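You operate a simulated robot arm through the tools that you are given. There is no shell and no other tool.

You are at the controls of a simulated two-armed robot. One attempt, no reset.

JOB
The nozzle check shows gaps: clean the heads once and check again.
Fine: lay the faulty sheet on the printer lid first.

Only the result counts: the job must be done as asked and must still hold three seconds after the hand-in. Knocking over, shifting, dropping, spilling or breaking anything else fails it. Lids that push on must go on centred and level and be pressed home; caps that screw on are set level and turned clockwise until they are tight. Flat cloth is picked up by pressing the open fingertips on it (5 to 10 N) and closing them slowly along it; thin cloth reads only 2 to 8 mm in the jaws.

ROBOT AND FRAMES
Two 7-joint arms with fingered hands on one trunk that stands fixed in place. Base frame: the origin is at the foot of the trunk, x ahead of it, y to its left, z up. Readings come in m, degrees, newtons and seconds.
The left shoulder is at [0.06, 0.177, 0.85], the right one opposite. Payload 4 kg a hand.
Tool frame (each hand has its own): the origin (TCP) lies between the finger pads and is the grasp point; the fingertips stand 0.037 m ahead of it; z points along the fingers, y is the line along which they close. The gripper opens to 0.124 m. The gripper's body begins 0.043 m behind the TCP. The gripper is a hand of 3 fingers: y runs from the thumb to the fingers, the wrist lies at [-0.015, -0.108, -0.202] in the tool frame, and closing takes about 1.5 s.
Orientation is that of the tool frame in the base frame, as [roll, pitch, yaw] about the fixed x, y, z axes, in that order (R = Rz(yaw) Ry(pitch) Rx(roll)). With the fingers straight down and the wrist toward the robot, the tool's x, y and z point along [0, 1, 0], [1, 0, 0] and [0, 0, -1] of the base frame.

CONTROLS
- The arms move only by the tool jog_arm. It takes "left_deltas", "right_deltas" or both (then of equal length, played together; a hand with none holds still); each is a list of rows, each an object of numbers (a shift or turn left out is 0, a gripper value left out holds the last): "x", "y", "z": the shift along the base's x, y, z in units of 20 mm (1.0 is 20 mm); "ax", "ay", "az": the turn, a rotation vector about the base's x, y, z in units of 6 degrees (1.0 is 6 degrees). In form: [{"x": .., "y": .., "z": .., "ax": .., "ay": .., "az": ..}, ...]. A call has 1 to 20 rows; each row shifts and turns the commanded pose from where the row before left it. "left_jaw" and "right_jaw" are, for a hand that has rows, the opening, from 0 (shut) to 1 (fully open), set as the call begins (left out, the last holds). A call with a number of a shift or a turn outside -1 to 1 is refused whole. Each row takes 0.2 s and may step no farther than 0.05 m and 8.6 degrees from the row before; otherwise, or with a gripper value out of range, the whole call is refused. Where a pose cannot be reached the arm comes as near as it can. A force on the tool above 40 N (or 10 N above the force at the start of the call, whichever is more), or a blocked arm, ends the call early, and 0.2 s more pass. Each finger travels about 0.072 m/s and halts on what it meets, pressing with about 30 N; the grip force reading is that of the motor and also rises with nothing between the fingers. The clock runs only during rows and for 0.2 s after the last one: add rows that do not move to give the fingers time. The reply holds the time, the measured pose of the TCP, the force on the tool along the base axes, the opening and the grip force, in the units named above and with some noise, with the torque about the TCP (base axes, N m) and any sound that the robot's microphone picked up.
- Cameras (640 x 400 px; columns grow to the right, rows downward): "scene" is now at [0.0463, -0.0336, 1.5137]; the picture's right is [-0.36, -0.93, 0.00], its down [-0.59, 0.23, -0.77] and it looks along [0.72, -0.28, -0.63] (base axes); focal length 365 px, centre (320, 200). "left" rides on the left gripper at [-0.064, -0.076, -0.136] in its tool frame; the picture's right is [-0.84, -0.26, 0.48], its down [0.48, -0.76, 0.43] and it looks along [0.25, 0.60, 0.76] (tool axes); focal length 256 px, centre (320, 200). "right" rides on the right gripper at [0.064, -0.076, -0.137] in its tool frame; the picture's right is [-0.84, 0.26, -0.48], its down [-0.48, -0.76, 0.43] and it looks along [-0.26, 0.60, 0.76] (tool axes); focal length 256 px, centre (320, 200). There is no depth. A picture from a camera that has moved, and an enlarged one, comes with that camera's place and axes in the base frame and with its lens. The place of the scene camera against the robot may be out by one fixed shift of up to 0.018 m in any direction.
- grab_frame(camera): a new picture of that camera. No time passes.
- move_column(by): slides the trunk up (or, below 0, down) by that many m; the arms and the scene camera ride with it, the base frame stays. It gives what a move gives, with no picture.
- finger_targets(index, middle, thumb_bend, thumb_turn, hand): sets how far each is bent, from 0 (flat) to 1 (curled in); at 0.3 the hand is open as for a grip, at 0.7 the pads meet at the TCP. One left out holds its place. A second passes; each finger stops where it meets its share of the squeeze, and holds until it gets a number again. A gripper value or a shape takes the hand back. It gives what a move gives, with no picture; readings hold the bend of each and the force on the fingers (four entries, about 0 where the hand has none), thumb and palm. thumb_turn goes from beside the hand (0) to across from the fingers (1), as for a grip.
- preshape(shape, hand): the hand has 3 fingers and takes this shape, open, in about a second: jaw (thumb against the fingers, like two jaws); tri (thumb and two fingers); tip (a fingertip pinch); poke (one finger out to press); point (the index stretched); flat (the hand flat); cup (the hand cupped); fist (a fist). The gripper value then closes the fingers along that shape, each until it touches; the sizes above hold for jaw. It gives what a move gives, with no picture.
- head_to(pan, tilt): turns the head with the scene camera to pan (to the left, within 86 degrees either way) and tilt (down, from -29 to 69), counted from straight ahead of the robot. It gives what a move gives.
- zoom(camera, box): a new picture of the part [left, top, right, bottom] of that camera's present view, enlarged. No time passes.
- hand_in(): hands the job in; it is judged then, once.

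Nothing tells you positions but the pictures and the camera data. Unless the task says otherwise, let go and move clear before handing in.

The tools are called after "Request:" as a command line: name --argument value ..., lists and objects as JSON in quotes. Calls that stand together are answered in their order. jog_arm: Moves the arms, as the interface text tells. Its arguments: {"type":"object","properties":{"left_deltas":{"type":"array"},"left_jaw":{"type":"number"},"right_deltas":{"type":"array"},"right_jaw":{"type":"number"}},"required":[]} The other tools are called the same way: move_column (by) slides the trunk up or down; preshape (shape, hand) gives the hand a shape; finger_targets (index, middle, thumb_bend, thumb_turn, hand) moves the fingers one by one; head_to (pan, tilt) turns the head that bears the scene camera; grab_frame (camera) takes a picture; zoom (camera, box) takes an enlarged picture of a part of a camera's view; hand_in () hands the job in.

At the start:

```text
t: 0.0
left_ee_pos: [0.6021, -0.0856, 1.1902]
left_tool_rot: [180.0, -0.1, 89.9]
left_contact_force: [0.0, 0.1, 0.3]
left_ft_torque: [0.02, 0.04, -0.01]
left_opening: 0.1234
left_finger_force: 0.0
left_shape: jaw
left_bend: [0.3, 0.3, 0.3, 0.98]
left_finger forces: [0.0, 0.0, 0.0, 0.0, 0.1, 0.0]
right_ee_pos: [0.4696, -0.5574, 1.1751]
right_tool_rot: [180.0, 0.0, 90.1]
right_contact_force: [-0.3, -0.1, -0.4]
right_ft_torque: [0.01, 0.05, -0.02]
right_opening: 0.1237
right_finger_force: 0.2
right_shape: jaw
right_bend: [0.3, 0.3, 0.3, 0.98]
right_finger forces: [0.1, 0.1, 0.0, 0.0, 0.0, 0.0]
trunk travel left (down, up): [-0.375, 0.215]
head pan, tilt: [-21.1, 39.3]
```

scene: 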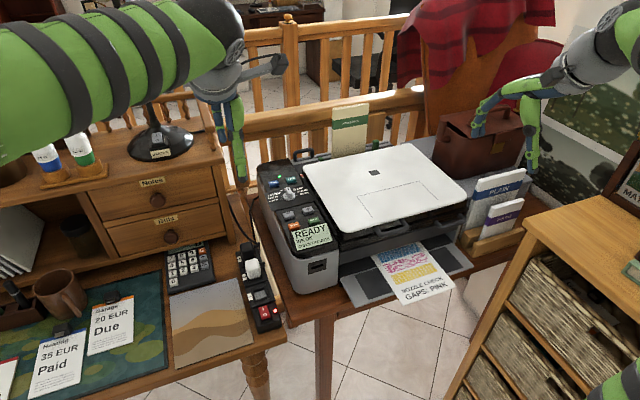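
right: 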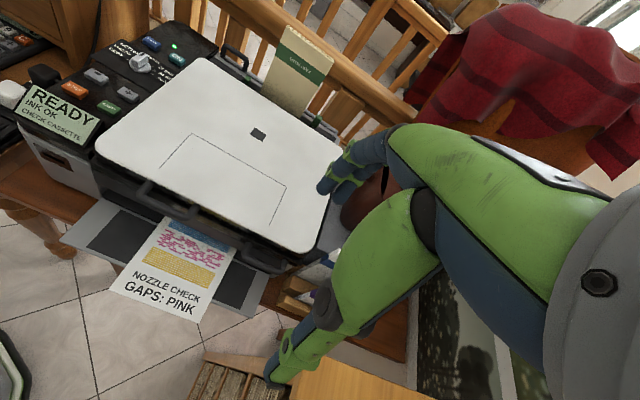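
left: 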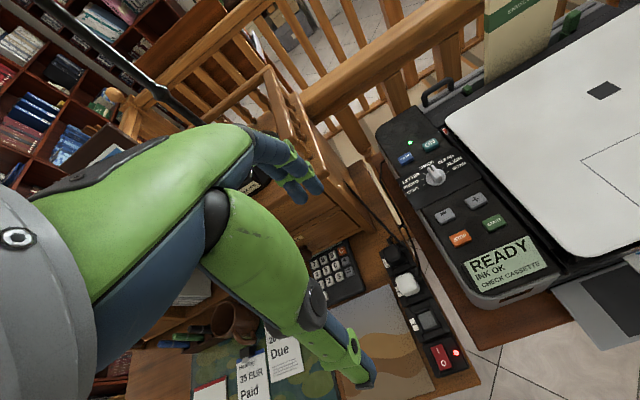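

I see a printer with a control panel (knob, buttons, display "READY / INK OK / CHECK CASSETTE") and a faulty nozzle-check sheet lying on its output tray. I'll zoom in on the panel and the surroundings before moving anything.

Request:
zoom --camera "scene" --box '[250, 150, 350, 260]'

Request:
zoom --camera "left" --box '[370, 90, 560, 310]'

Request:
zoom --camera "right" --box '[0, 0, 240, 160]'

Request:
zoom --camera "scene" --box '[300, 90, 560, 320]'

```text
3.64 times, centred on (300, 205) of scene
camera zoom: at [0.0463, -0.0336, 1.5137], right [-0.36, -0.93, 0.0], down [-0.59, 0.23, -0.77], along [0.72, -0.28, -0.63], focal length 1326 px, centre (393, 182)
```

zoom: 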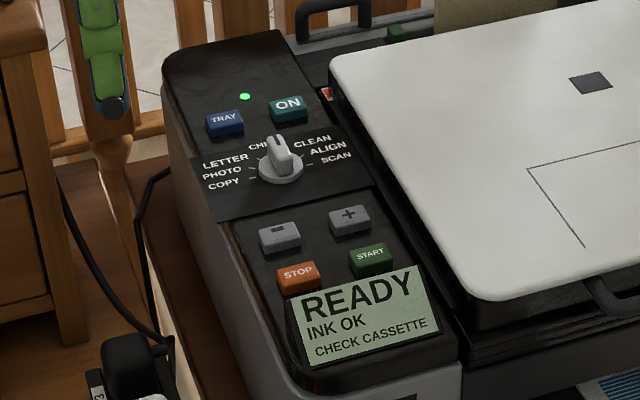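

```text
1.82 times, centred on (465, 200) of left
camera zoom: at [0.5255, -0.1499, 1.3268], right [-0.26, -0.84, -0.48], down [-0.76, 0.48, -0.43], along [0.6, 0.25, -0.76], focal length 465 px, centre (56, 200)
```

zoom: 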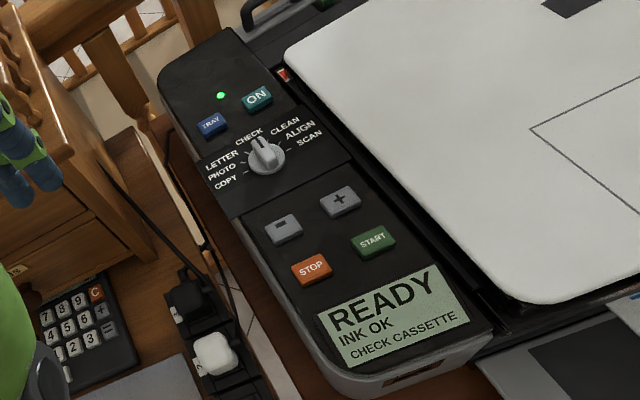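

```text
2.50 times, centred on (120, 80) of right
camera zoom: at [0.3932, -0.4934, 1.3125], right [0.26, -0.84, 0.48], down [-0.76, -0.48, -0.43], along [0.6, -0.26, -0.76], focal length 640 px, centre (820, 500)
```

zoom: 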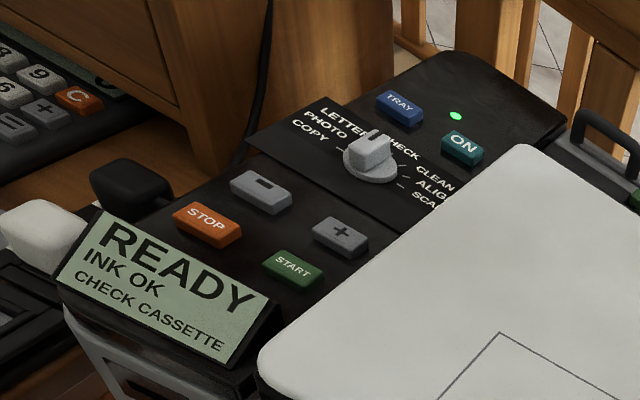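

```text
1.74 times, centred on (430, 205) of scene
camera zoom: at [0.0463, -0.0336, 1.5137], right [-0.36, -0.93, 0.0], down [-0.59, 0.23, -0.77], along [0.72, -0.28, -0.63], focal length 634 px, centre (129, 191)
```

zoom: 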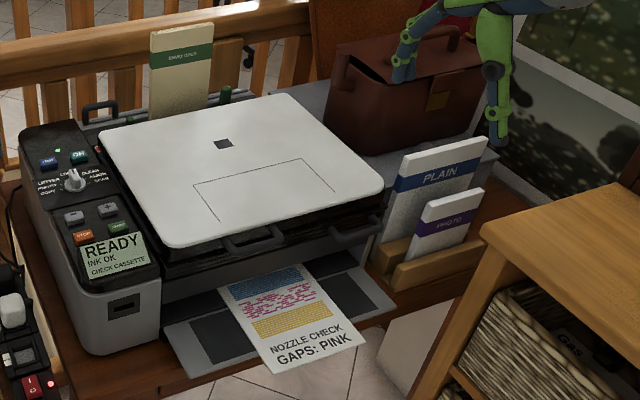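

The knob appears to be at CHECK, with CLEAN one step clockwise. I'll look at the rear feed, output tray and remaining details.

Request:
zoom --camera "scene" --box '[320, 90, 400, 160]'

Request:
zoom --camera "scene" --box '[330, 215, 490, 315]'

Request:
zoom --camera "right" --box '[60, 180, 300, 330]'

Request:
zoom --camera "left" --box '[395, 120, 485, 215]'

```text
5.71 times, centred on (360, 125) of scene
camera zoom: at [0.0463, -0.0336, 1.5137], right [-0.36, -0.93, 0.0], down [-0.59, 0.23, -0.77], along [0.72, -0.28, -0.63], focal length 2084 px, centre (91, 629)
```

zoom: 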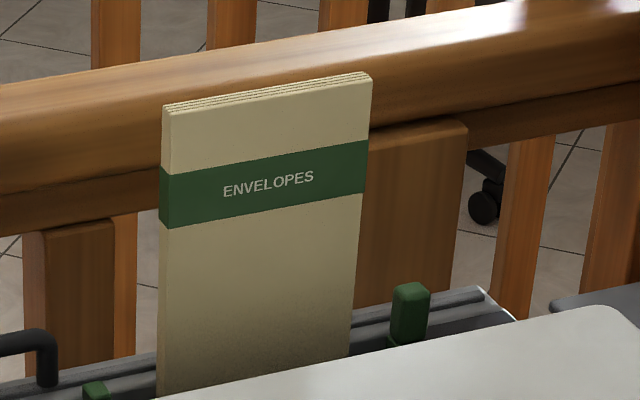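

```text
4.00 times, centred on (410, 265) of scene
camera zoom: at [0.0463, -0.0336, 1.5137], right [-0.36, -0.93, 0.0], down [-0.59, 0.23, -0.77], along [0.72, -0.28, -0.63], focal length 1459 px, centre (-40, -60)
```

zoom: 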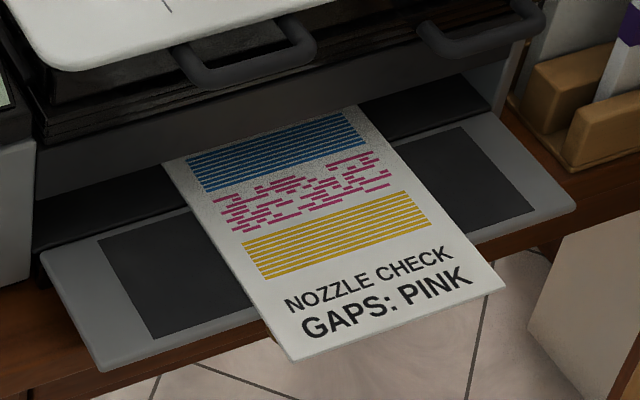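

```text
2.67 times, centred on (180, 255) of right
camera zoom: at [0.3932, -0.4934, 1.3125], right [0.26, -0.84, 0.48], down [-0.76, -0.48, -0.43], along [0.6, -0.26, -0.76], focal length 683 px, centre (693, 53)
```

zoom: 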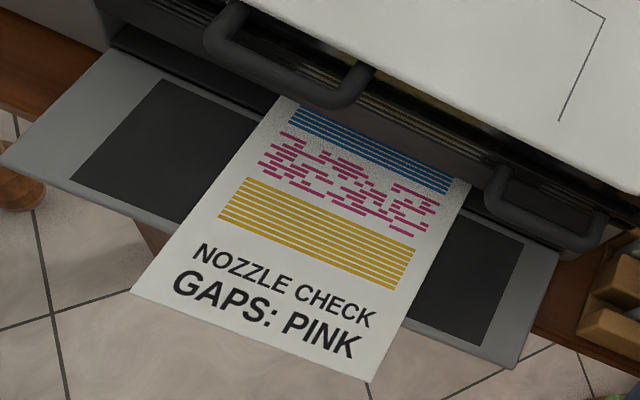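

```text
4.21 times, centred on (440, 168) of left
camera zoom: at [0.5255, -0.1499, 1.3268], right [-0.26, -0.84, -0.48], down [-0.76, 0.48, -0.43], along [0.6, 0.25, -0.76], focal length 1078 px, centre (-185, 337)
```

zoom: 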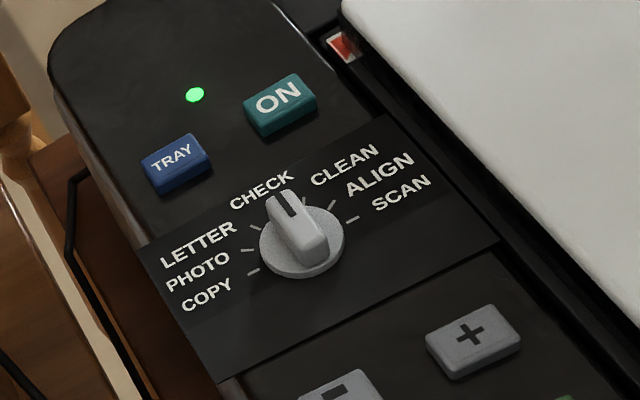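

The panel's knob sits near [0.77, -0.23, 0.92], START near [0.656, -0.253, 0.915], the lid top is near z 0.947 (x 0.57–0.85, y -0.30 to -0.62), and the sheet overhangs the tray front at about x 0.437–0.47, z 0.80. I'll look further down and right to see the free space in front of the tray.

Request:
head_to --pan -40 --tilt 55

Request:
grab_frame --camera "scene"

```text
t: 0.8
left_ee_pos: [0.6029, -0.0855, 1.1907]
left_tool_rot: [-180.0, 0.0, 90.0]
left_contact_force: [0.4, -0.2, -1.2]
left_ft_torque: [0.03, 0.01, 0.01]
left_opening: 0.1238
left_finger_force: 0.1
left_shape: jaw
left_bend: [0.3, 0.3, 0.3, 0.98]
left_finger forces: [0.1, 0.0, 0.1, 0.0, 0.1, 0.0]
right_ee_pos: [0.4711, -0.5573, 1.1756]
right_tool_rot: [180.0, -0.1, 90.0]
right_contact_force: [0.1, -0.1, 0.3]
right_ft_torque: [0.0, 0.01, 0.04]
right_opening: 0.1236
right_finger_force: 0.1
right_shape: jaw
right_bend: [0.3, 0.3, 0.3, 0.98]
right_finger forces: [0.1, 0.0, 0.1, 0.0, 0.0, 0.0]
trunk travel left (down, up): [-0.375, 0.215]
head pan, tilt: [-40.0, 55.0]
```

```text
taken
camera scene: at [0.0218, -0.0491, 1.4921], right [-0.64, -0.77, 0.0], down [-0.63, 0.53, -0.57], along [0.44, -0.37, -0.82], focal length 365 px, centre (320, 200)
```

scene: 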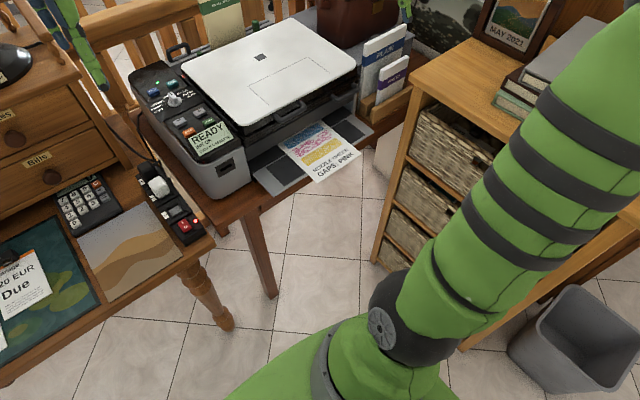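

The cabinet to the right makes the right arm awkward down low, so the left hand looks better for the sheet, approaching sideways across the overhanging strip. I'll zoom in on the tray, table edge and handles to confirm clearances.

Request:
zoom --camera "scene" --box '[200, 70, 400, 220]'

Request:
zoom --camera "scene" --box '[250, 110, 390, 200]'

Request:
zoom --camera "left" --box '[540, 220, 640, 400]'

```text
2.67 times, centred on (300, 145) of scene
camera zoom: at [0.0218, -0.0491, 1.4921], right [-0.64, -0.77, 0.0], down [-0.63, 0.53, -0.57], along [0.44, -0.37, -0.82], focal length 973 px, centre (373, 347)
```

zoom: 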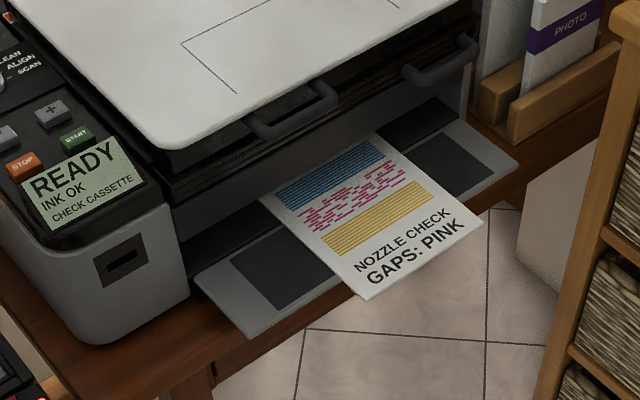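

```text
4.44 times, centred on (320, 155) of scene
camera zoom: at [0.0218, -0.0491, 1.4921], right [-0.64, -0.77, 0.0], down [-0.63, 0.53, -0.57], along [0.44, -0.37, -0.82], focal length 1621 px, centre (320, 400)
```

zoom: 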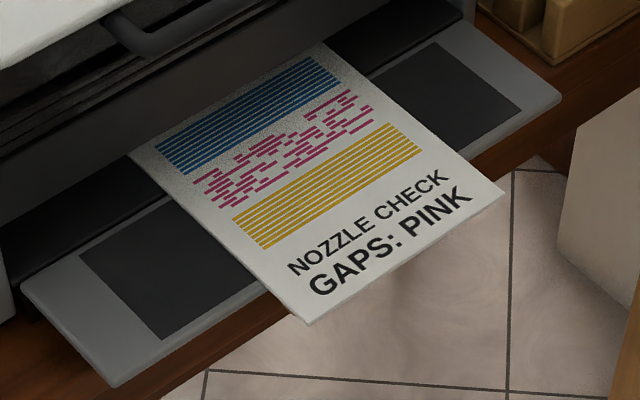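

```text
2.22 times, centred on (590, 310) of left
camera zoom: at [0.5255, -0.1499, 1.3268], right [-0.26, -0.84, -0.48], down [-0.76, 0.48, -0.43], along [0.6, 0.25, -0.76], focal length 569 px, centre (-280, -44)
```

zoom: 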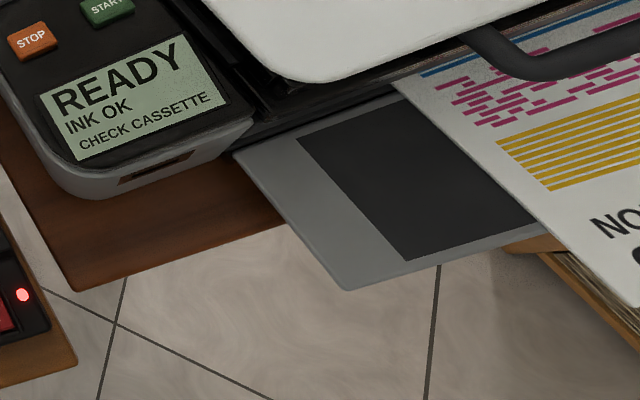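

The tray's front edge is at x≈0.47 and the sheet overhangs to x≈0.436, y -0.388 to -0.534. I'll turn the left hand at height so its fingers point toward -y with the thumb above, moving it in front of the printer line.

Request:
jog_arm --left_deltas '[{"x": -0.4, "y": -0.2, "ax": -0.577, "ay": 0.577, "az": 0.577}, {"x": -0.4, "y": -0.2, "ax": -0.577, "ay": 0.577, "az": 0.577}, {"x": -0.4, "y": -0.2, "ax": -0.577, "ay": 0.577, "az": 0.577}, {"x": -0.4, "y": -0.2, "ax": -0.577, "ay": 0.577, "az": 0.577}, {"x": -0.4, "y": -0.2, "ax": -0.577, "ay": 0.577, "az": 0.577}, {"x": -0.4, "y": -0.2, "ax": -0.577, "ay": 0.577, "az": 0.577}, {"x": -0.4, "y": -0.2, "ax": -0.577, "ay": 0.577, "az": 0.577}, {"x": -0.4, "y": -0.2, "ax": -0.577, "ay": 0.577, "az": 0.577}, {"x": -0.4, "y": -0.2, "ax": -0.577, "ay": 0.577, "az": 0.577}, {"x": -0.4, "y": -0.2, "ax": -0.577, "ay": 0.577, "az": 0.577}]'

```text
t: 3.0
left_ee_pos: [0.5235, -0.1251, 1.1908]
left_tool_rot: [-135.0, 19.5, 135.0]
left_contact_force: [0.0, 0.4, 0.2]
left_ft_torque: [0.01, 0.0, -0.02]
left_opening: 0.1238
left_finger_force: 0.0
left_shape: jaw
left_bend: [0.3, 0.3, 0.3, 0.98]
left_finger forces: [0.0, 0.1, 0.0, 0.0, 0.0, 0.0]
right_ee_pos: [0.4695, -0.5569, 1.1762]
right_tool_rot: [-179.9, 0.0, 90.0]
right_contact_force: [-0.2, 0.6, 0.5]
right_ft_torque: [-0.03, -0.03, -0.01]
right_opening: 0.1237
right_finger_force: 0.2
right_shape: jaw
right_bend: [0.3, 0.3, 0.3, 0.98]
right_finger forces: [0.1, 0.0, 0.1, 0.1, 0.0, 0.0]
trunk travel left (down, up): [-0.375, 0.215]
head pan, tilt: [-40.0, 55.0]
```

The left hand is halfway turned and tracking well. I'll finish the turn while moving further toward the robot and right.

Request:
jog_arm --left_deltas '[{"x": -0.5, "y": -0.5, "ax": -0.577, "ay": 0.577, "az": 0.577}, {"x": -0.5, "y": -0.5, "ax": -0.577, "ay": 0.577, "az": 0.577}, {"x": -0.5, "y": -0.5, "ax": -0.577, "ay": 0.577, "az": 0.577}, {"x": -0.5, "y": -0.5, "ax": -0.577, "ay": 0.577, "az": 0.577}, {"x": -0.5, "y": -0.5, "ax": -0.577, "ay": 0.577, "az": 0.577}, {"x": -0.5, "y": -0.5, "ax": -0.577, "ay": 0.577, "az": 0.577}, {"x": -0.5, "y": -0.5, "ax": -0.577, "ay": 0.577, "az": 0.577}, {"x": -0.5, "y": -0.5, "ax": -0.577, "ay": 0.577, "az": 0.577}, {"x": -0.5, "y": -0.5, "ax": -0.577, "ay": 0.577, "az": 0.577}, {"x": -0.5, "y": -0.5, "ax": -0.577, "ay": 0.577, "az": 0.577}]'

Request:
grab_frame --camera "scene"

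Request:
grab_frame --camera "left"

```text
t: 5.2
left_ee_pos: [0.4252, -0.2249, 1.19]
left_tool_rot: [-89.9, -0.1, 180.0]
left_contact_force: [0.3, 0.4, -0.9]
left_ft_torque: [-0.02, -0.03, 0.01]
left_opening: 0.1234
left_finger_force: 0.0
left_shape: jaw
left_bend: [0.3, 0.3, 0.3, 0.98]
left_finger forces: [0.0, 0.0, 0.0, 0.0, 0.0, 0.0]
right_ee_pos: [0.4698, -0.5564, 1.1769]
right_tool_rot: [-180.0, -0.1, 90.0]
right_contact_force: [0.4, 0.2, 0.2]
right_ft_torque: [0.04, 0.01, -0.01]
right_opening: 0.1238
right_finger_force: 0.0
right_shape: jaw
right_bend: [0.3, 0.3, 0.3, 0.98]
right_finger forces: [0.0, 0.0, 0.1, 0.0, 0.0, 0.0]
trunk travel left (down, up): [-0.375, 0.215]
head pan, tilt: [-40.0, 55.0]
```

```text
taken
camera scene: at [0.0217, -0.0492, 1.492], right [-0.64, -0.77, 0.0], down [-0.63, 0.53, -0.57], along [0.44, -0.37, -0.82], focal length 365 px, centre (320, 200)
```

scene: 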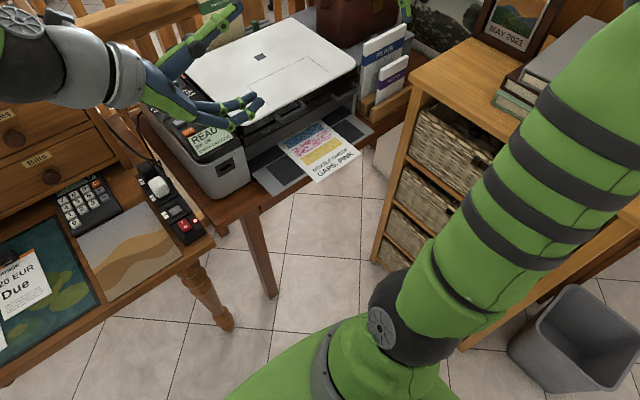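

```text
taken
camera left: at [0.4865, -0.089, 1.2648], right [0.84, -0.48, 0.26], down [-0.48, -0.43, 0.76], along [-0.26, -0.76, -0.6], focal length 256 px, centre (320, 200)
```

left: 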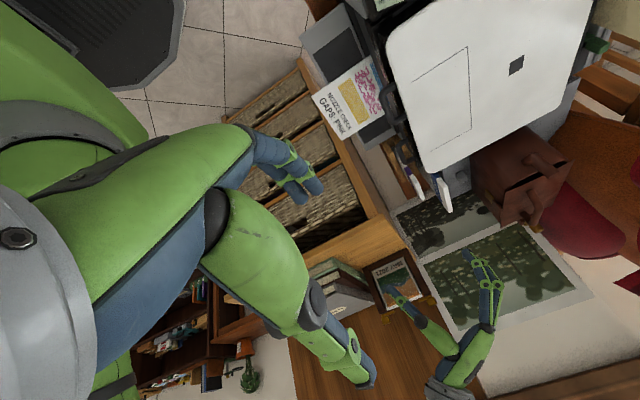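

The left hand now points toward -y with the thumb above, as planned. I'll descend in front of the tray line, left of the sheet, checking halfway.

Request:
jog_arm --left_deltas '[{"x": -0.1, "y": -0.2, "z": -0.96}, {"x": -0.1, "y": -0.2, "z": -0.96}, {"x": -0.1, "y": -0.2, "z": -0.96}, {"x": 0, "y": -0.2, "z": -0.96}, {"x": 0, "y": -0.2, "z": -0.96}, {"x": 0, "y": -0.2, "z": -0.96}, {"x": 0, "y": -0.2, "z": -0.96}, {"x": 0, "y": -0.2, "z": -0.96}, {"x": 0, "y": -0.2, "z": -0.96}, {"x": 0, "y": -0.2, "z": -0.96}]'

Request:
grab_frame --camera "scene"

Request:
grab_frame --camera "left"

Request:
grab_frame --camera "right"

```text
t: 7.4
left_ee_pos: [0.417, -0.2654, 0.9997]
left_tool_rot: [-90.1, 0.1, 179.8]
left_contact_force: [-0.3, 0.1, -0.6]
left_ft_torque: [-0.01, 0.01, 0.0]
left_opening: 0.1239
left_finger_force: 0.1
left_shape: jaw
left_bend: [0.3, 0.3, 0.3, 0.98]
left_finger forces: [0.1, 0.1, 0.0, 0.0, 0.0, 0.0]
right_ee_pos: [0.4704, -0.5578, 1.1751]
right_tool_rot: [179.9, 0.1, 90.0]
right_contact_force: [0.7, -0.3, 0.4]
right_ft_torque: [-0.02, -0.01, 0.0]
right_opening: 0.1236
right_finger_force: 0.1
right_shape: jaw
right_bend: [0.3, 0.3, 0.3, 0.98]
right_finger forces: [0.1, 0.0, 0.0, 0.0, 0.1, 0.1]
trunk travel left (down, up): [-0.375, 0.215]
head pan, tilt: [-40.0, 55.0]
```

```text
taken
camera scene: at [0.0221, -0.0491, 1.492], right [-0.64, -0.77, 0.0], down [-0.63, 0.53, -0.57], along [0.44, -0.37, -0.82], focal length 365 px, centre (320, 200)
```

scene: 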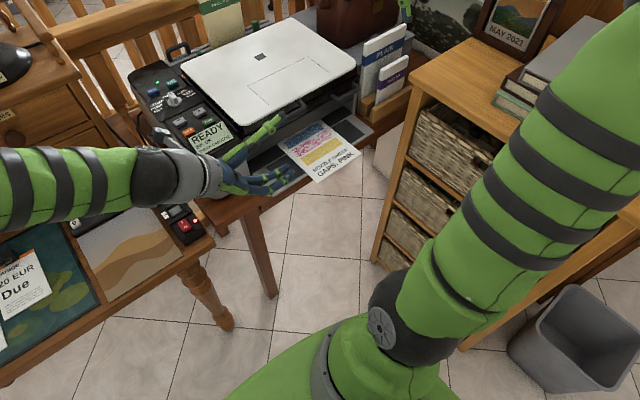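

```text
taken
camera left: at [0.4792, -0.1292, 1.0755], right [0.84, -0.48, 0.26], down [-0.49, -0.44, 0.76], along [-0.26, -0.76, -0.6], focal length 256 px, centre (320, 200)
```

left: 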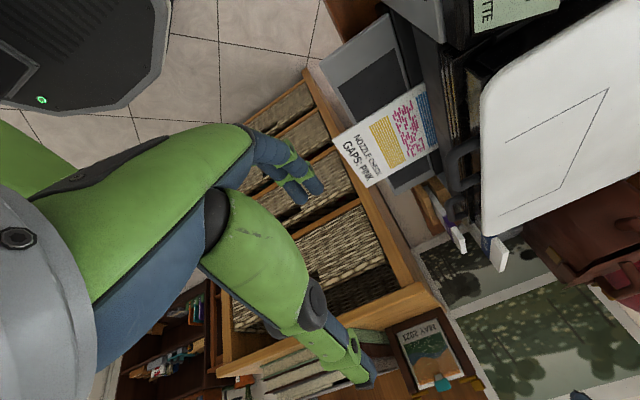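

```text
taken
camera right: at [0.3936, -0.4933, 1.3124], right [0.26, -0.84, 0.48], down [-0.76, -0.48, -0.43], along [0.6, -0.26, -0.76], focal length 256 px, centre (320, 200)
```

right: 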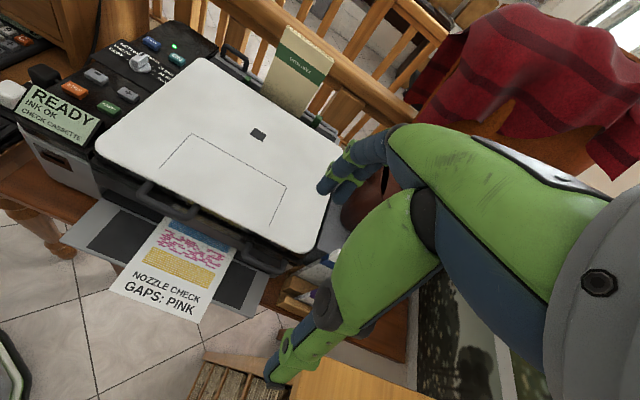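

The hand tracks well. I'll look left to check that the left forearm and elbow clear the desk before descending further.

Request:
head_to --pan 10 --tilt 45

Request:
grab_frame --camera "scene"

```text
t: 8.6
left_ee_pos: [0.4159, -0.2655, 1.0006]
left_tool_rot: [-90.0, 0.0, 179.9]
left_contact_force: [-0.1, -0.2, -0.5]
left_ft_torque: [0.0, -0.01, -0.02]
left_opening: 0.1238
left_finger_force: 0.1
left_shape: jaw
left_bend: [0.3, 0.3, 0.3, 0.98]
left_finger forces: [0.0, 0.0, 0.1, 0.0, 0.1, 0.1]
right_ee_pos: [0.4698, -0.5572, 1.1759]
right_tool_rot: [180.0, 0.0, 89.9]
right_contact_force: [0.1, 0.5, 0.1]
right_ft_torque: [-0.05, -0.02, 0.01]
right_opening: 0.1238
right_finger_force: 0.0
right_shape: jaw
right_bend: [0.3, 0.3, 0.3, 0.98]
right_finger forces: [0.0, 0.0, 0.1, 0.1, 0.1, 0.0]
trunk travel left (down, up): [-0.375, 0.215]
head pan, tilt: [10.0, 45.0]
```

```text
taken
camera scene: at [0.0466, 0.0112, 1.5054], right [0.17, -0.98, 0.0], down [-0.7, -0.12, -0.71], along [0.7, 0.12, -0.71], focal length 365 px, centre (320, 200)
```

scene: 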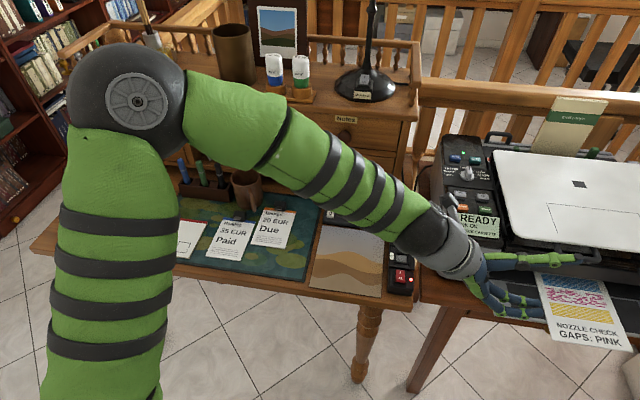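

The elbow stays high and clear of the desk. I'll continue down to the sheet height, still to the left of the sheet.

Request:
jog_arm --left_deltas '[{"y": -0.15, "z": -0.97}, {"y": -0.15, "z": -0.97}, {"y": -0.15, "z": -0.97}, {"y": -0.15, "z": -0.97}, {"y": -0.15, "z": -0.97}, {"y": -0.15, "z": -0.97}, {"y": -0.15, "z": -0.97}, {"y": -0.15, "z": -0.97}, {"y": -0.15, "z": -0.97}, {"y": -0.15, "z": -0.97}]'

Request:
grab_frame --camera "scene"

Request:
grab_frame --camera "left"

Request:
head_to --pan -40 --tilt 55

Request:
zoom --camera "scene" --box '[200, 90, 400, 215]'

```text
t: 10.8
left_ee_pos: [0.4153, -0.2975, 0.8052]
left_tool_rot: [-90.1, 0.1, 179.9]
left_contact_force: [-0.1, -0.3, -0.3]
left_ft_torque: [-0.03, -0.02, 0.01]
left_opening: 0.1238
left_finger_force: 0.1
left_shape: jaw
left_bend: [0.3, 0.3, 0.3, 0.98]
left_finger forces: [0.1, 0.1, 0.0, 0.1, 0.1, 0.1]
right_ee_pos: [0.4702, -0.5575, 1.1748]
right_tool_rot: [-180.0, 0.0, 90.0]
right_contact_force: [-1.0, -0.9, -0.2]
right_ft_torque: [-0.03, 0.05, -0.02]
right_opening: 0.1237
right_finger_force: 0.0
right_shape: jaw
right_bend: [0.3, 0.3, 0.3, 0.98]
right_finger forces: [0.0, 0.0, 0.0, 0.1, 0.0, 0.1]
trunk travel left (down, up): [-0.375, 0.215]
head pan, tilt: [10.0, 45.0]
```

```text
taken
camera scene: at [0.0468, 0.0113, 1.5055], right [0.17, -0.98, 0.0], down [-0.7, -0.12, -0.71], along [0.7, 0.12, -0.71], focal length 365 px, centre (320, 200)
```

scene: 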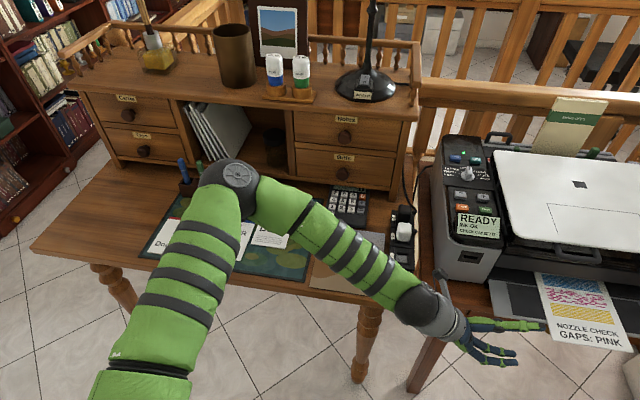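

```text
taken
camera left: at [0.4777, -0.1598, 0.8807], right [0.84, -0.48, 0.26], down [-0.48, -0.44, 0.76], along [-0.25, -0.76, -0.6], focal length 256 px, centre (320, 200)
```

left: 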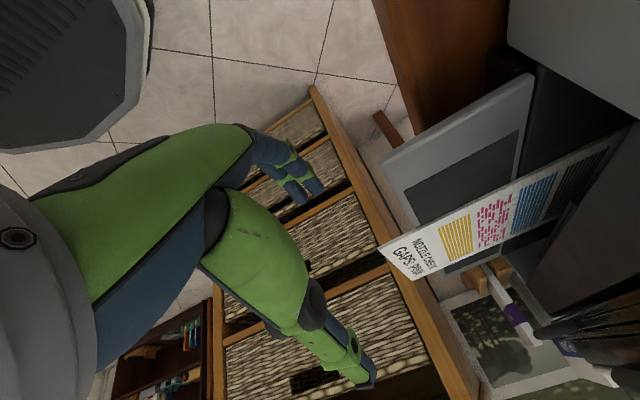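

```text
t: 12.0
left_ee_pos: [0.4144, -0.2958, 0.8057]
left_tool_rot: [-90.1, 0.1, 180.0]
left_contact_force: [0.6, 0.2, 0.4]
left_ft_torque: [-0.02, 0.0, 0.02]
left_opening: 0.1235
left_finger_force: 0.1
left_shape: jaw
left_bend: [0.3, 0.3, 0.3, 0.98]
left_finger forces: [0.1, 0.0, 0.0, 0.1, 0.1, 0.0]
right_ee_pos: [0.4693, -0.5578, 1.1753]
right_tool_rot: [179.9, 0.0, 90.0]
right_contact_force: [-0.4, 0.5, -0.6]
right_ft_torque: [0.02, 0.01, -0.02]
right_opening: 0.1238
right_finger_force: 0.0
right_shape: jaw
right_bend: [0.3, 0.3, 0.3, 0.98]
right_finger forces: [0.0, 0.1, 0.0, 0.0, 0.1, 0.1]
trunk travel left (down, up): [-0.375, 0.215]
head pan, tilt: [-40.0, 55.0]
```

```text
3.20 times, centred on (300, 152) of scene
camera zoom: at [0.0218, -0.0491, 1.492], right [-0.64, -0.77, 0.0], down [-0.63, 0.53, -0.57], along [0.44, -0.37, -0.82], focal length 1167 px, centre (384, 352)
```

zoom: 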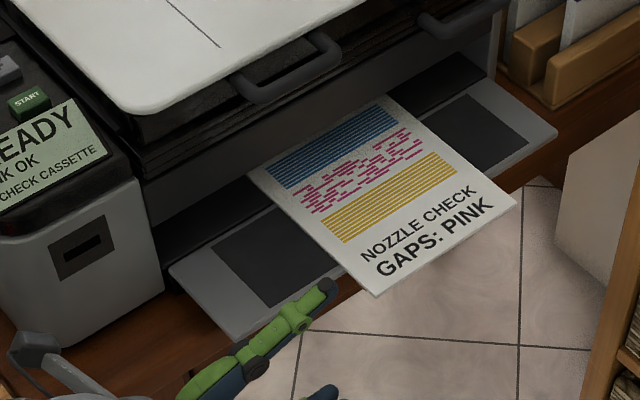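

Using both hand cameras, I now take the sheet at z≈0.785, its front edge at x≈0.442 and the tray edge at x≈0.48. I'll lower slightly, yaw the hand a bit so the palm stays clear of the tray, then look again.

Request:
jog_arm --left_deltas '[{"z": -0.5, "az": 1.0}, {"z": -0.5, "az": 1.0}, {"x": 0.5}, {"x": 0.4}]'

Request:
grab_frame --camera "left"

Request:
zoom --camera "scene" --box '[200, 90, 400, 215]'

```text
t: 13.0
left_ee_pos: [0.4344, -0.2947, 0.7843]
left_tool_rot: [-90.1, 0.1, -168.0]
left_contact_force: [0.0, 0.3, -1.2]
left_ft_torque: [0.04, -0.03, -0.01]
left_opening: 0.1236
left_finger_force: 0.1
left_shape: jaw
left_bend: [0.3, 0.3, 0.3, 0.98]
left_finger forces: [0.0, 0.0, 0.0, 0.1, 0.1, 0.0]
right_ee_pos: [0.47, -0.5566, 1.1749]
right_tool_rot: [-180.0, 0.0, 90.0]
right_contact_force: [-0.5, 0.3, 0.6]
right_ft_torque: [0.01, 0.01, 0.01]
right_opening: 0.1237
right_finger_force: 0.1
right_shape: jaw
right_bend: [0.3, 0.3, 0.3, 0.98]
right_finger forces: [0.0, 0.0, 0.1, 0.0, 0.0, 0.0]
trunk travel left (down, up): [-0.375, 0.215]
head pan, tilt: [-40.0, 55.0]
```

```text
taken
camera left: at [0.4673, -0.149, 0.8604], right [0.92, -0.3, 0.26], down [-0.38, -0.53, 0.76], along [-0.09, -0.8, -0.6], focal length 256 px, centre (320, 200)
```

left: 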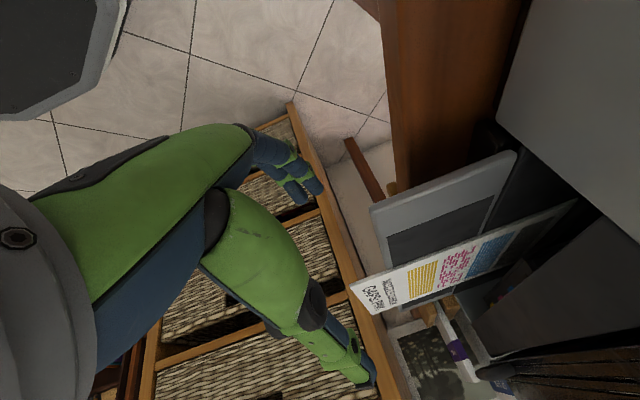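

```text
3.20 times, centred on (300, 152) of scene
camera zoom: at [0.0218, -0.0491, 1.492], right [-0.64, -0.77, 0.0], down [-0.63, 0.53, -0.57], along [0.44, -0.37, -0.82], focal length 1167 px, centre (384, 352)
```

zoom: 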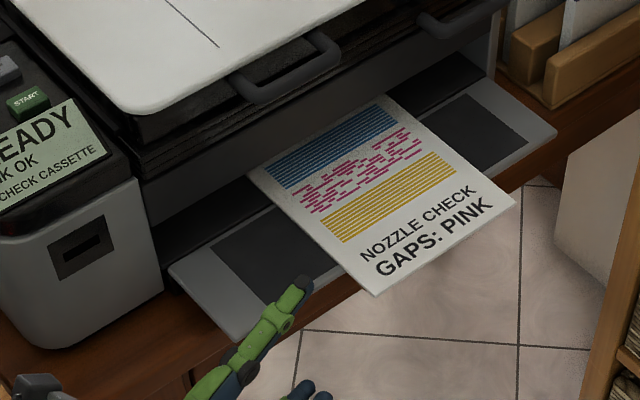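

The sheet is flat at z≈0.786, from x≈0.442 to inside the printer at x≈0.65. I'll slide the open hand to the right so that the jaws straddle the overhanging strip.

Request:
jog_arm --left_deltas '[{"x": 0.08, "y": -0.9}, {"x": 0.08, "y": -0.9}, {"x": 0.08, "y": -0.9}, {"x": 0.08, "y": -0.9}, {"x": 0.08, "y": -0.9}, {"x": 0.08, "y": -0.9}, {"x": 0.08, "y": -0.9}, {"x": 0.08, "y": -0.9}]'

Request:
grab_frame --camera "left"

Request:
zoom --camera "scene" --box '[200, 90, 400, 215]'

Request:
grab_frame --camera "right"

```text
t: 14.8
left_ee_pos: [0.4459, -0.4421, 0.7842]
left_tool_rot: [-90.1, 0.0, -168.1]
left_contact_force: [0.8, 0.8, 0.6]
left_ft_torque: [-0.02, -0.02, 0.03]
left_opening: 0.1237
left_finger_force: 0.1
left_shape: jaw
left_bend: [0.3, 0.3, 0.3, 0.98]
left_finger forces: [0.0, 0.0, 0.0, 0.0, 0.0, 0.1]
right_ee_pos: [0.4691, -0.5577, 1.1755]
right_tool_rot: [-180.0, -0.1, 90.0]
right_contact_force: [0.2, 0.1, 0.2]
right_ft_torque: [0.02, -0.05, -0.02]
right_opening: 0.1235
right_finger_force: 0.2
right_shape: jaw
right_bend: [0.3, 0.3, 0.3, 0.98]
right_finger forces: [0.0, 0.0, 0.0, 0.0, 0.1, 0.1]
trunk travel left (down, up): [-0.375, 0.215]
head pan, tilt: [-40.0, 55.0]
```

```text
taken
camera left: at [0.4789, -0.2946, 0.8605], right [0.92, -0.3, 0.26], down [-0.38, -0.53, 0.76], along [-0.09, -0.8, -0.6], focal length 256 px, centre (320, 200)
```

left: 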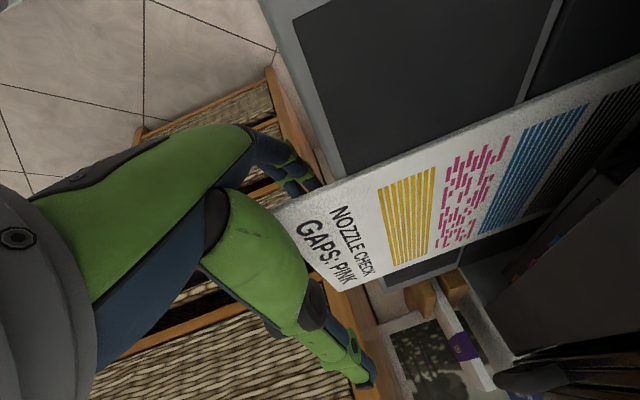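

```text
3.20 times, centred on (300, 152) of scene
camera zoom: at [0.0217, -0.0494, 1.492], right [-0.64, -0.77, 0.0], down [-0.63, 0.53, -0.57], along [0.44, -0.37, -0.82], focal length 1167 px, centre (384, 352)
```

zoom: 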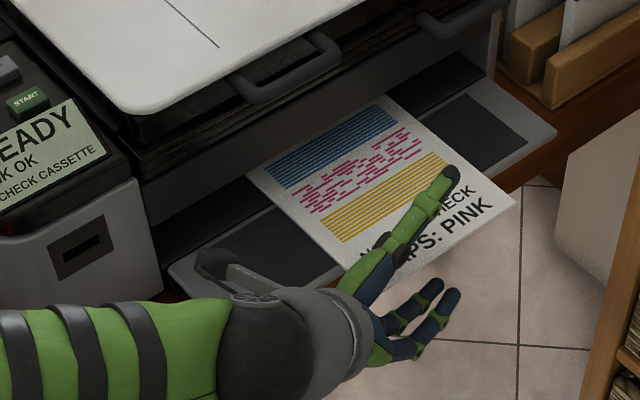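

```text
taken
camera right: at [0.3932, -0.4935, 1.3124], right [0.26, -0.84, 0.48], down [-0.76, -0.48, -0.43], along [0.6, -0.26, -0.76], focal length 256 px, centre (320, 200)
```

right: 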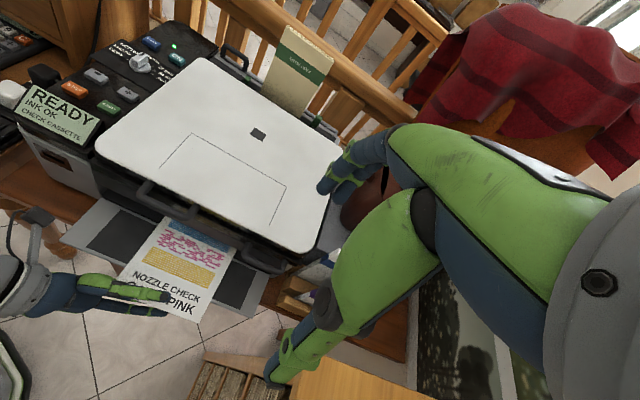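

The thumb is above and both fingers are below the overhanging strip. I'll close the left hand on it in place.

Request:
jog_arm --left_deltas '[{}, {}, {}, {}]' --left_jaw 0.4

Request:
grab_frame --camera "left"

Request:
zoom --camera "scene" --box '[260, 130, 360, 195]'

```text
t: 15.8
left_ee_pos: [0.4459, -0.4415, 0.785]
left_tool_rot: [-90.1, 0.1, -168.0]
left_contact_force: [1.6, 0.9, 1.0]
left_ft_torque: [0.02, -0.02, -0.06]
left_opening: 0.0501
left_finger_force: 0.0
left_shape: jaw
left_bend: [0.46, 0.5, 0.59, 1.0]
left_finger forces: [0.0, 0.0, 0.1, 0.0, 0.1, 0.0]
right_ee_pos: [0.4696, -0.5565, 1.1751]
right_tool_rot: [-180.0, 0.0, 90.0]
right_contact_force: [0.4, 0.2, -0.6]
right_ft_torque: [0.0, -0.01, 0.0]
right_opening: 0.1237
right_finger_force: 0.1
right_shape: jaw
right_bend: [0.3, 0.3, 0.3, 0.98]
right_finger forces: [0.0, 0.0, 0.1, 0.0, 0.1, 0.0]
trunk travel left (down, up): [-0.375, 0.215]
head pan, tilt: [-40.0, 55.0]
```

```text
taken
camera left: at [0.4789, -0.2943, 0.8607], right [0.92, -0.3, 0.26], down [-0.38, -0.53, 0.76], along [-0.09, -0.8, -0.6], focal length 256 px, centre (320, 200)
```

left: 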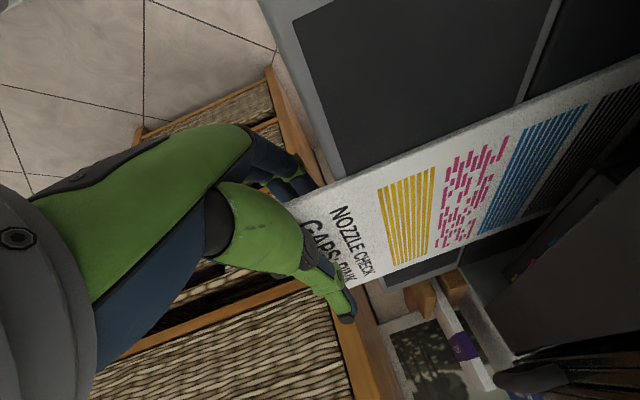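

```text
6.15 times, centred on (310, 162) of scene
camera zoom: at [0.0218, -0.0492, 1.492], right [-0.64, -0.77, 0.0], down [-0.63, 0.53, -0.57], along [0.44, -0.37, -0.82], focal length 2245 px, centre (382, 431)
```

zoom: 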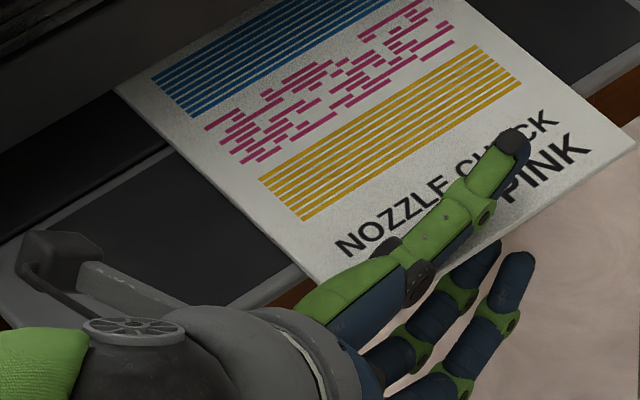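

The thumb tip is over the sheet at about x 0.462 and the lower fingers are at about x 0.444–0.458, clear of the tray edge at 0.48. I'll shift 5 mm further in and close on the paper.

Request:
jog_arm --left_deltas '[{"x": 0.25}, {}]'

Request:
jog_arm --left_deltas '[{}, {}, {}, {}, {}, {}, {}]' --left_jaw 0.0

Request:
grab_frame --camera "left"

Request:
zoom --camera "scene" --box '[260, 110, 380, 195]'

```text
t: 16.4
left_ee_pos: [0.4517, -0.4399, 0.7844]
left_tool_rot: [-90.0, 0.0, -168.1]
left_contact_force: [-0.4, 0.2, 1.8]
left_ft_torque: [-0.02, -0.03, 0.04]
left_opening: 0.0502
left_finger_force: 0.1
left_shape: jaw
left_bend: [0.46, 0.5, 0.59, 1.0]
left_finger forces: [0.1, 0.0, 0.0, 0.0, 0.8, 0.1]
right_ee_pos: [0.4713, -0.5564, 1.1763]
right_tool_rot: [-180.0, 0.1, 90.1]
right_contact_force: [0.4, -0.3, 0.3]
right_ft_torque: [0.0, 0.0, 0.01]
right_opening: 0.1235
right_finger_force: 0.1
right_shape: jaw
right_bend: [0.3, 0.3, 0.3, 0.98]
right_finger forces: [0.0, 0.0, 0.1, 0.0, 0.0, 0.0]
trunk travel left (down, up): [-0.375, 0.215]
head pan, tilt: [-40.0, 55.0]
```

```text
t: 18.0
left_ee_pos: [0.4506, -0.4407, 0.7854]
left_tool_rot: [-90.0, 0.1, -168.0]
left_contact_force: [0.8, -1.4, 9.9]
left_ft_torque: [0.78, 0.07, 0.01]
left_opening: 0.0129
left_finger_force: 29.8
left_shape: jaw
left_bend: [0.7, 0.7, 0.6, 1.0]
left_finger forces: [16.9, 9.8, 0.0, 0.0, 35.9, 0.0]
right_ee_pos: [0.4693, -0.5562, 1.1761]
right_tool_rot: [-180.0, -0.1, 89.9]
right_contact_force: [-0.2, -0.6, 0.4]
right_ft_torque: [-0.03, 0.0, 0.0]
right_opening: 0.1238
right_finger_force: 0.1
right_shape: jaw
right_bend: [0.3, 0.3, 0.3, 0.98]
right_finger forces: [0.0, 0.0, 0.0, 0.0, 0.0, 0.1]
trunk travel left (down, up): [-0.375, 0.215]
head pan, tilt: [-40.0, 55.0]
```

```text
taken
camera left: at [0.4838, -0.2943, 0.8605], right [0.92, -0.3, 0.26], down [-0.38, -0.53, 0.76], along [-0.09, -0.8, -0.6], focal length 256 px, centre (320, 200)
```

left: 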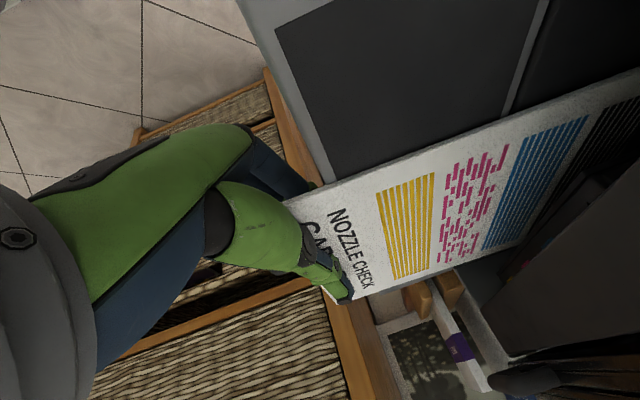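

```text
4.71 times, centred on (320, 152) of scene
camera zoom: at [0.0214, -0.049, 1.4921], right [-0.64, -0.77, 0.0], down [-0.63, 0.53, -0.57], along [0.44, -0.37, -0.82], focal length 1716 px, centre (320, 424)
```

zoom: 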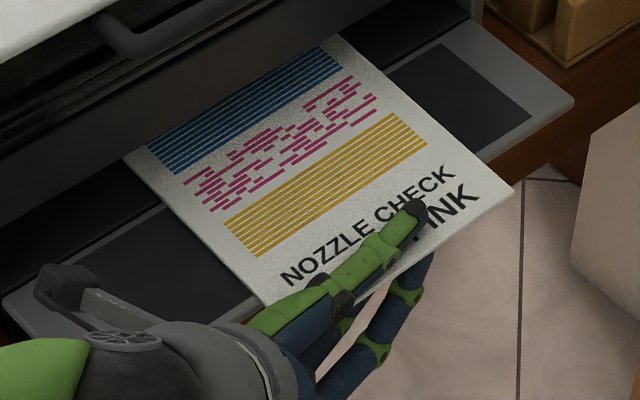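

The grip is made (both fingers and thumb carry force), with about 10 N pressing down onto the tray. I'll ease up a few millimetres and begin pulling the sheet straight out toward the robot.

Request:
jog_arm --left_deltas '[{"z": 0.1}, {"z": 0.1}, {}]'

Request:
jog_arm --left_deltas '[{"x": -0.5}, {"x": -0.5}, {"x": -0.5}, {"x": -0.5}]'

Request:
grab_frame --camera "left"

Request:
zoom --camera "scene" --box '[240, 100, 400, 220]'

```text
t: 18.8
left_ee_pos: [0.4514, -0.4387, 0.7884]
left_tool_rot: [-90.2, 0.1, -168.0]
left_contact_force: [-2.1, -1.4, 2.1]
left_ft_torque: [0.6, 0.14, -0.06]
left_opening: 0.0123
left_finger_force: 29.8
left_shape: jaw
left_bend: [0.7, 0.7, 0.6, 1.0]
left_finger forces: [19.8, 9.8, 0.0, 0.0, 31.8, 0.0]
right_ee_pos: [0.4687, -0.5574, 1.1742]
right_tool_rot: [-180.0, 0.0, 90.0]
right_contact_force: [-0.5, -0.6, -0.2]
right_ft_torque: [-0.02, 0.02, -0.03]
right_opening: 0.1235
right_finger_force: 0.1
right_shape: jaw
right_bend: [0.3, 0.3, 0.3, 0.98]
right_finger forces: [0.0, 0.1, 0.1, 0.0, 0.0, 0.0]
trunk travel left (down, up): [-0.375, 0.215]
head pan, tilt: [-40.0, 55.0]
```

```text
t: 19.8
left_ee_pos: [0.4132, -0.438, 0.7887]
left_tool_rot: [-90.1, 0.1, -168.1]
left_contact_force: [2.2, 0.7, 2.3]
left_ft_torque: [0.59, 0.11, 0.01]
left_opening: 0.0117
left_finger_force: 29.8
left_shape: jaw
left_bend: [0.7, 0.7, 0.6, 1.0]
left_finger forces: [19.6, 10.2, 0.1, 0.0, 32.4, 0.1]
right_ee_pos: [0.4701, -0.5568, 1.1754]
right_tool_rot: [-180.0, 0.0, 90.0]
right_contact_force: [0.9, -0.1, 0.5]
right_ft_torque: [0.03, 0.04, 0.0]
right_opening: 0.1235
right_finger_force: 0.0
right_shape: jaw
right_bend: [0.3, 0.3, 0.3, 0.98]
right_finger forces: [0.0, 0.1, 0.1, 0.0, 0.0, 0.0]
trunk travel left (down, up): [-0.375, 0.215]
head pan, tilt: [-40.0, 55.0]
```

```text
taken
camera left: at [0.4458, -0.2924, 0.8638], right [0.92, -0.3, 0.26], down [-0.38, -0.53, 0.76], along [-0.09, -0.8, -0.6], focal length 256 px, centre (320, 200)
```

left: 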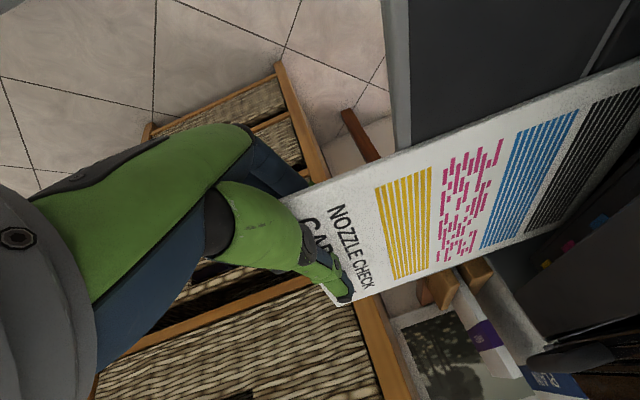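

```text
3.33 times, centred on (320, 160) of scene
camera zoom: at [0.0218, -0.0491, 1.492], right [-0.64, -0.77, 0.0], down [-0.63, 0.53, -0.57], along [0.44, -0.37, -0.82], focal length 1216 px, centre (320, 333)
```

zoom: 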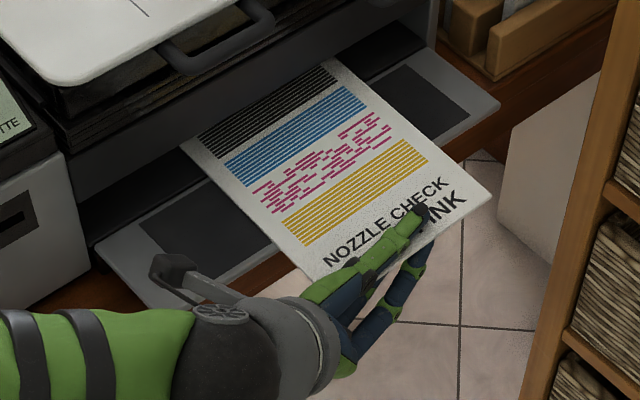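

The sheet follows the hand cleanly. I'll pull another 0.10 m so that its back end leaves the printer mouth.

Request:
jog_arm --left_deltas '[{"x": -0.8}, {"x": -0.8}, {"x": -0.8}, {"x": -0.8}, {"x": -0.8}, {"x": -0.8}]'

Request:
grab_frame --camera "left"

Request:
grab_frame --camera "scene"

Request:
grab_frame --camera "right"

```text
t: 21.2
left_ee_pos: [0.3159, -0.4399, 0.7852]
left_tool_rot: [-90.0, 0.0, -168.0]
left_contact_force: [0.2, 0.2, -0.2]
left_ft_torque: [0.0, 0.04, 0.01]
left_opening: 0.0086
left_finger_force: 29.7
left_shape: jaw
left_bend: [0.7, 0.7, 0.62, 1.0]
left_finger forces: [16.5, 8.4, 0.1, 0.0, 24.7, 0.1]
right_ee_pos: [0.4694, -0.5578, 1.175]
right_tool_rot: [-179.9, 0.0, 90.0]
right_contact_force: [-0.5, 0.3, 0.3]
right_ft_torque: [0.02, 0.02, 0.0]
right_opening: 0.1235
right_finger_force: 0.1
right_shape: jaw
right_bend: [0.3, 0.3, 0.3, 0.98]
right_finger forces: [0.0, 0.0, 0.1, 0.0, 0.0, 0.1]
trunk travel left (down, up): [-0.375, 0.215]
head pan, tilt: [-40.0, 55.0]
```

```text
taken
camera left: at [0.3509, -0.2931, 0.8613], right [0.92, -0.3, 0.26], down [-0.38, -0.53, 0.76], along [-0.09, -0.8, -0.6], focal length 256 px, centre (320, 200)
```

left: 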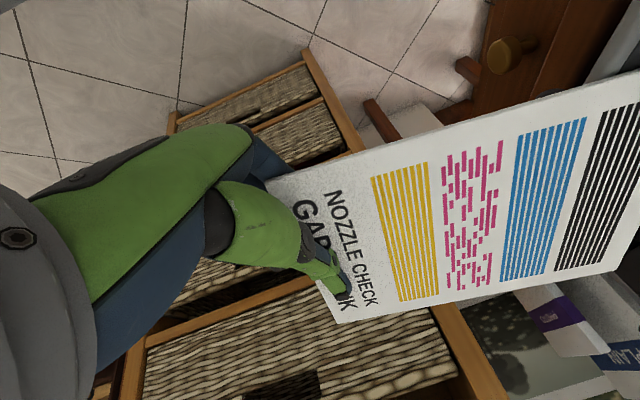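

```text
taken
camera scene: at [0.0217, -0.0493, 1.492], right [-0.64, -0.77, 0.0], down [-0.63, 0.53, -0.57], along [0.44, -0.37, -0.82], focal length 365 px, centre (320, 200)
```

scene: 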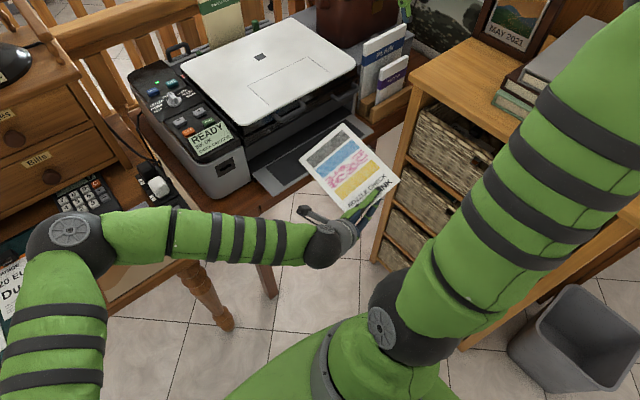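

```text
taken
camera right: at [0.3931, -0.4934, 1.3125], right [0.26, -0.84, 0.48], down [-0.76, -0.48, -0.43], along [0.6, -0.26, -0.76], focal length 256 px, centre (320, 200)
```

right: 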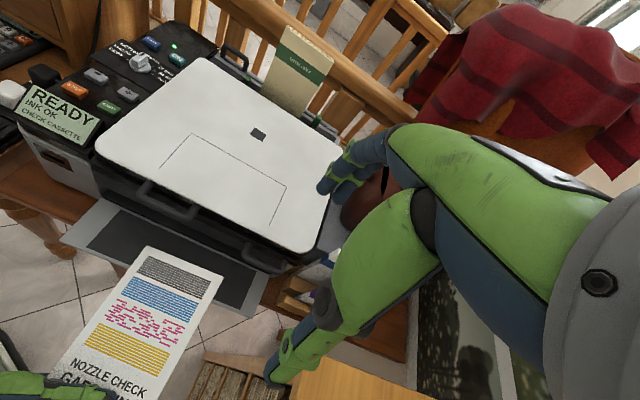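

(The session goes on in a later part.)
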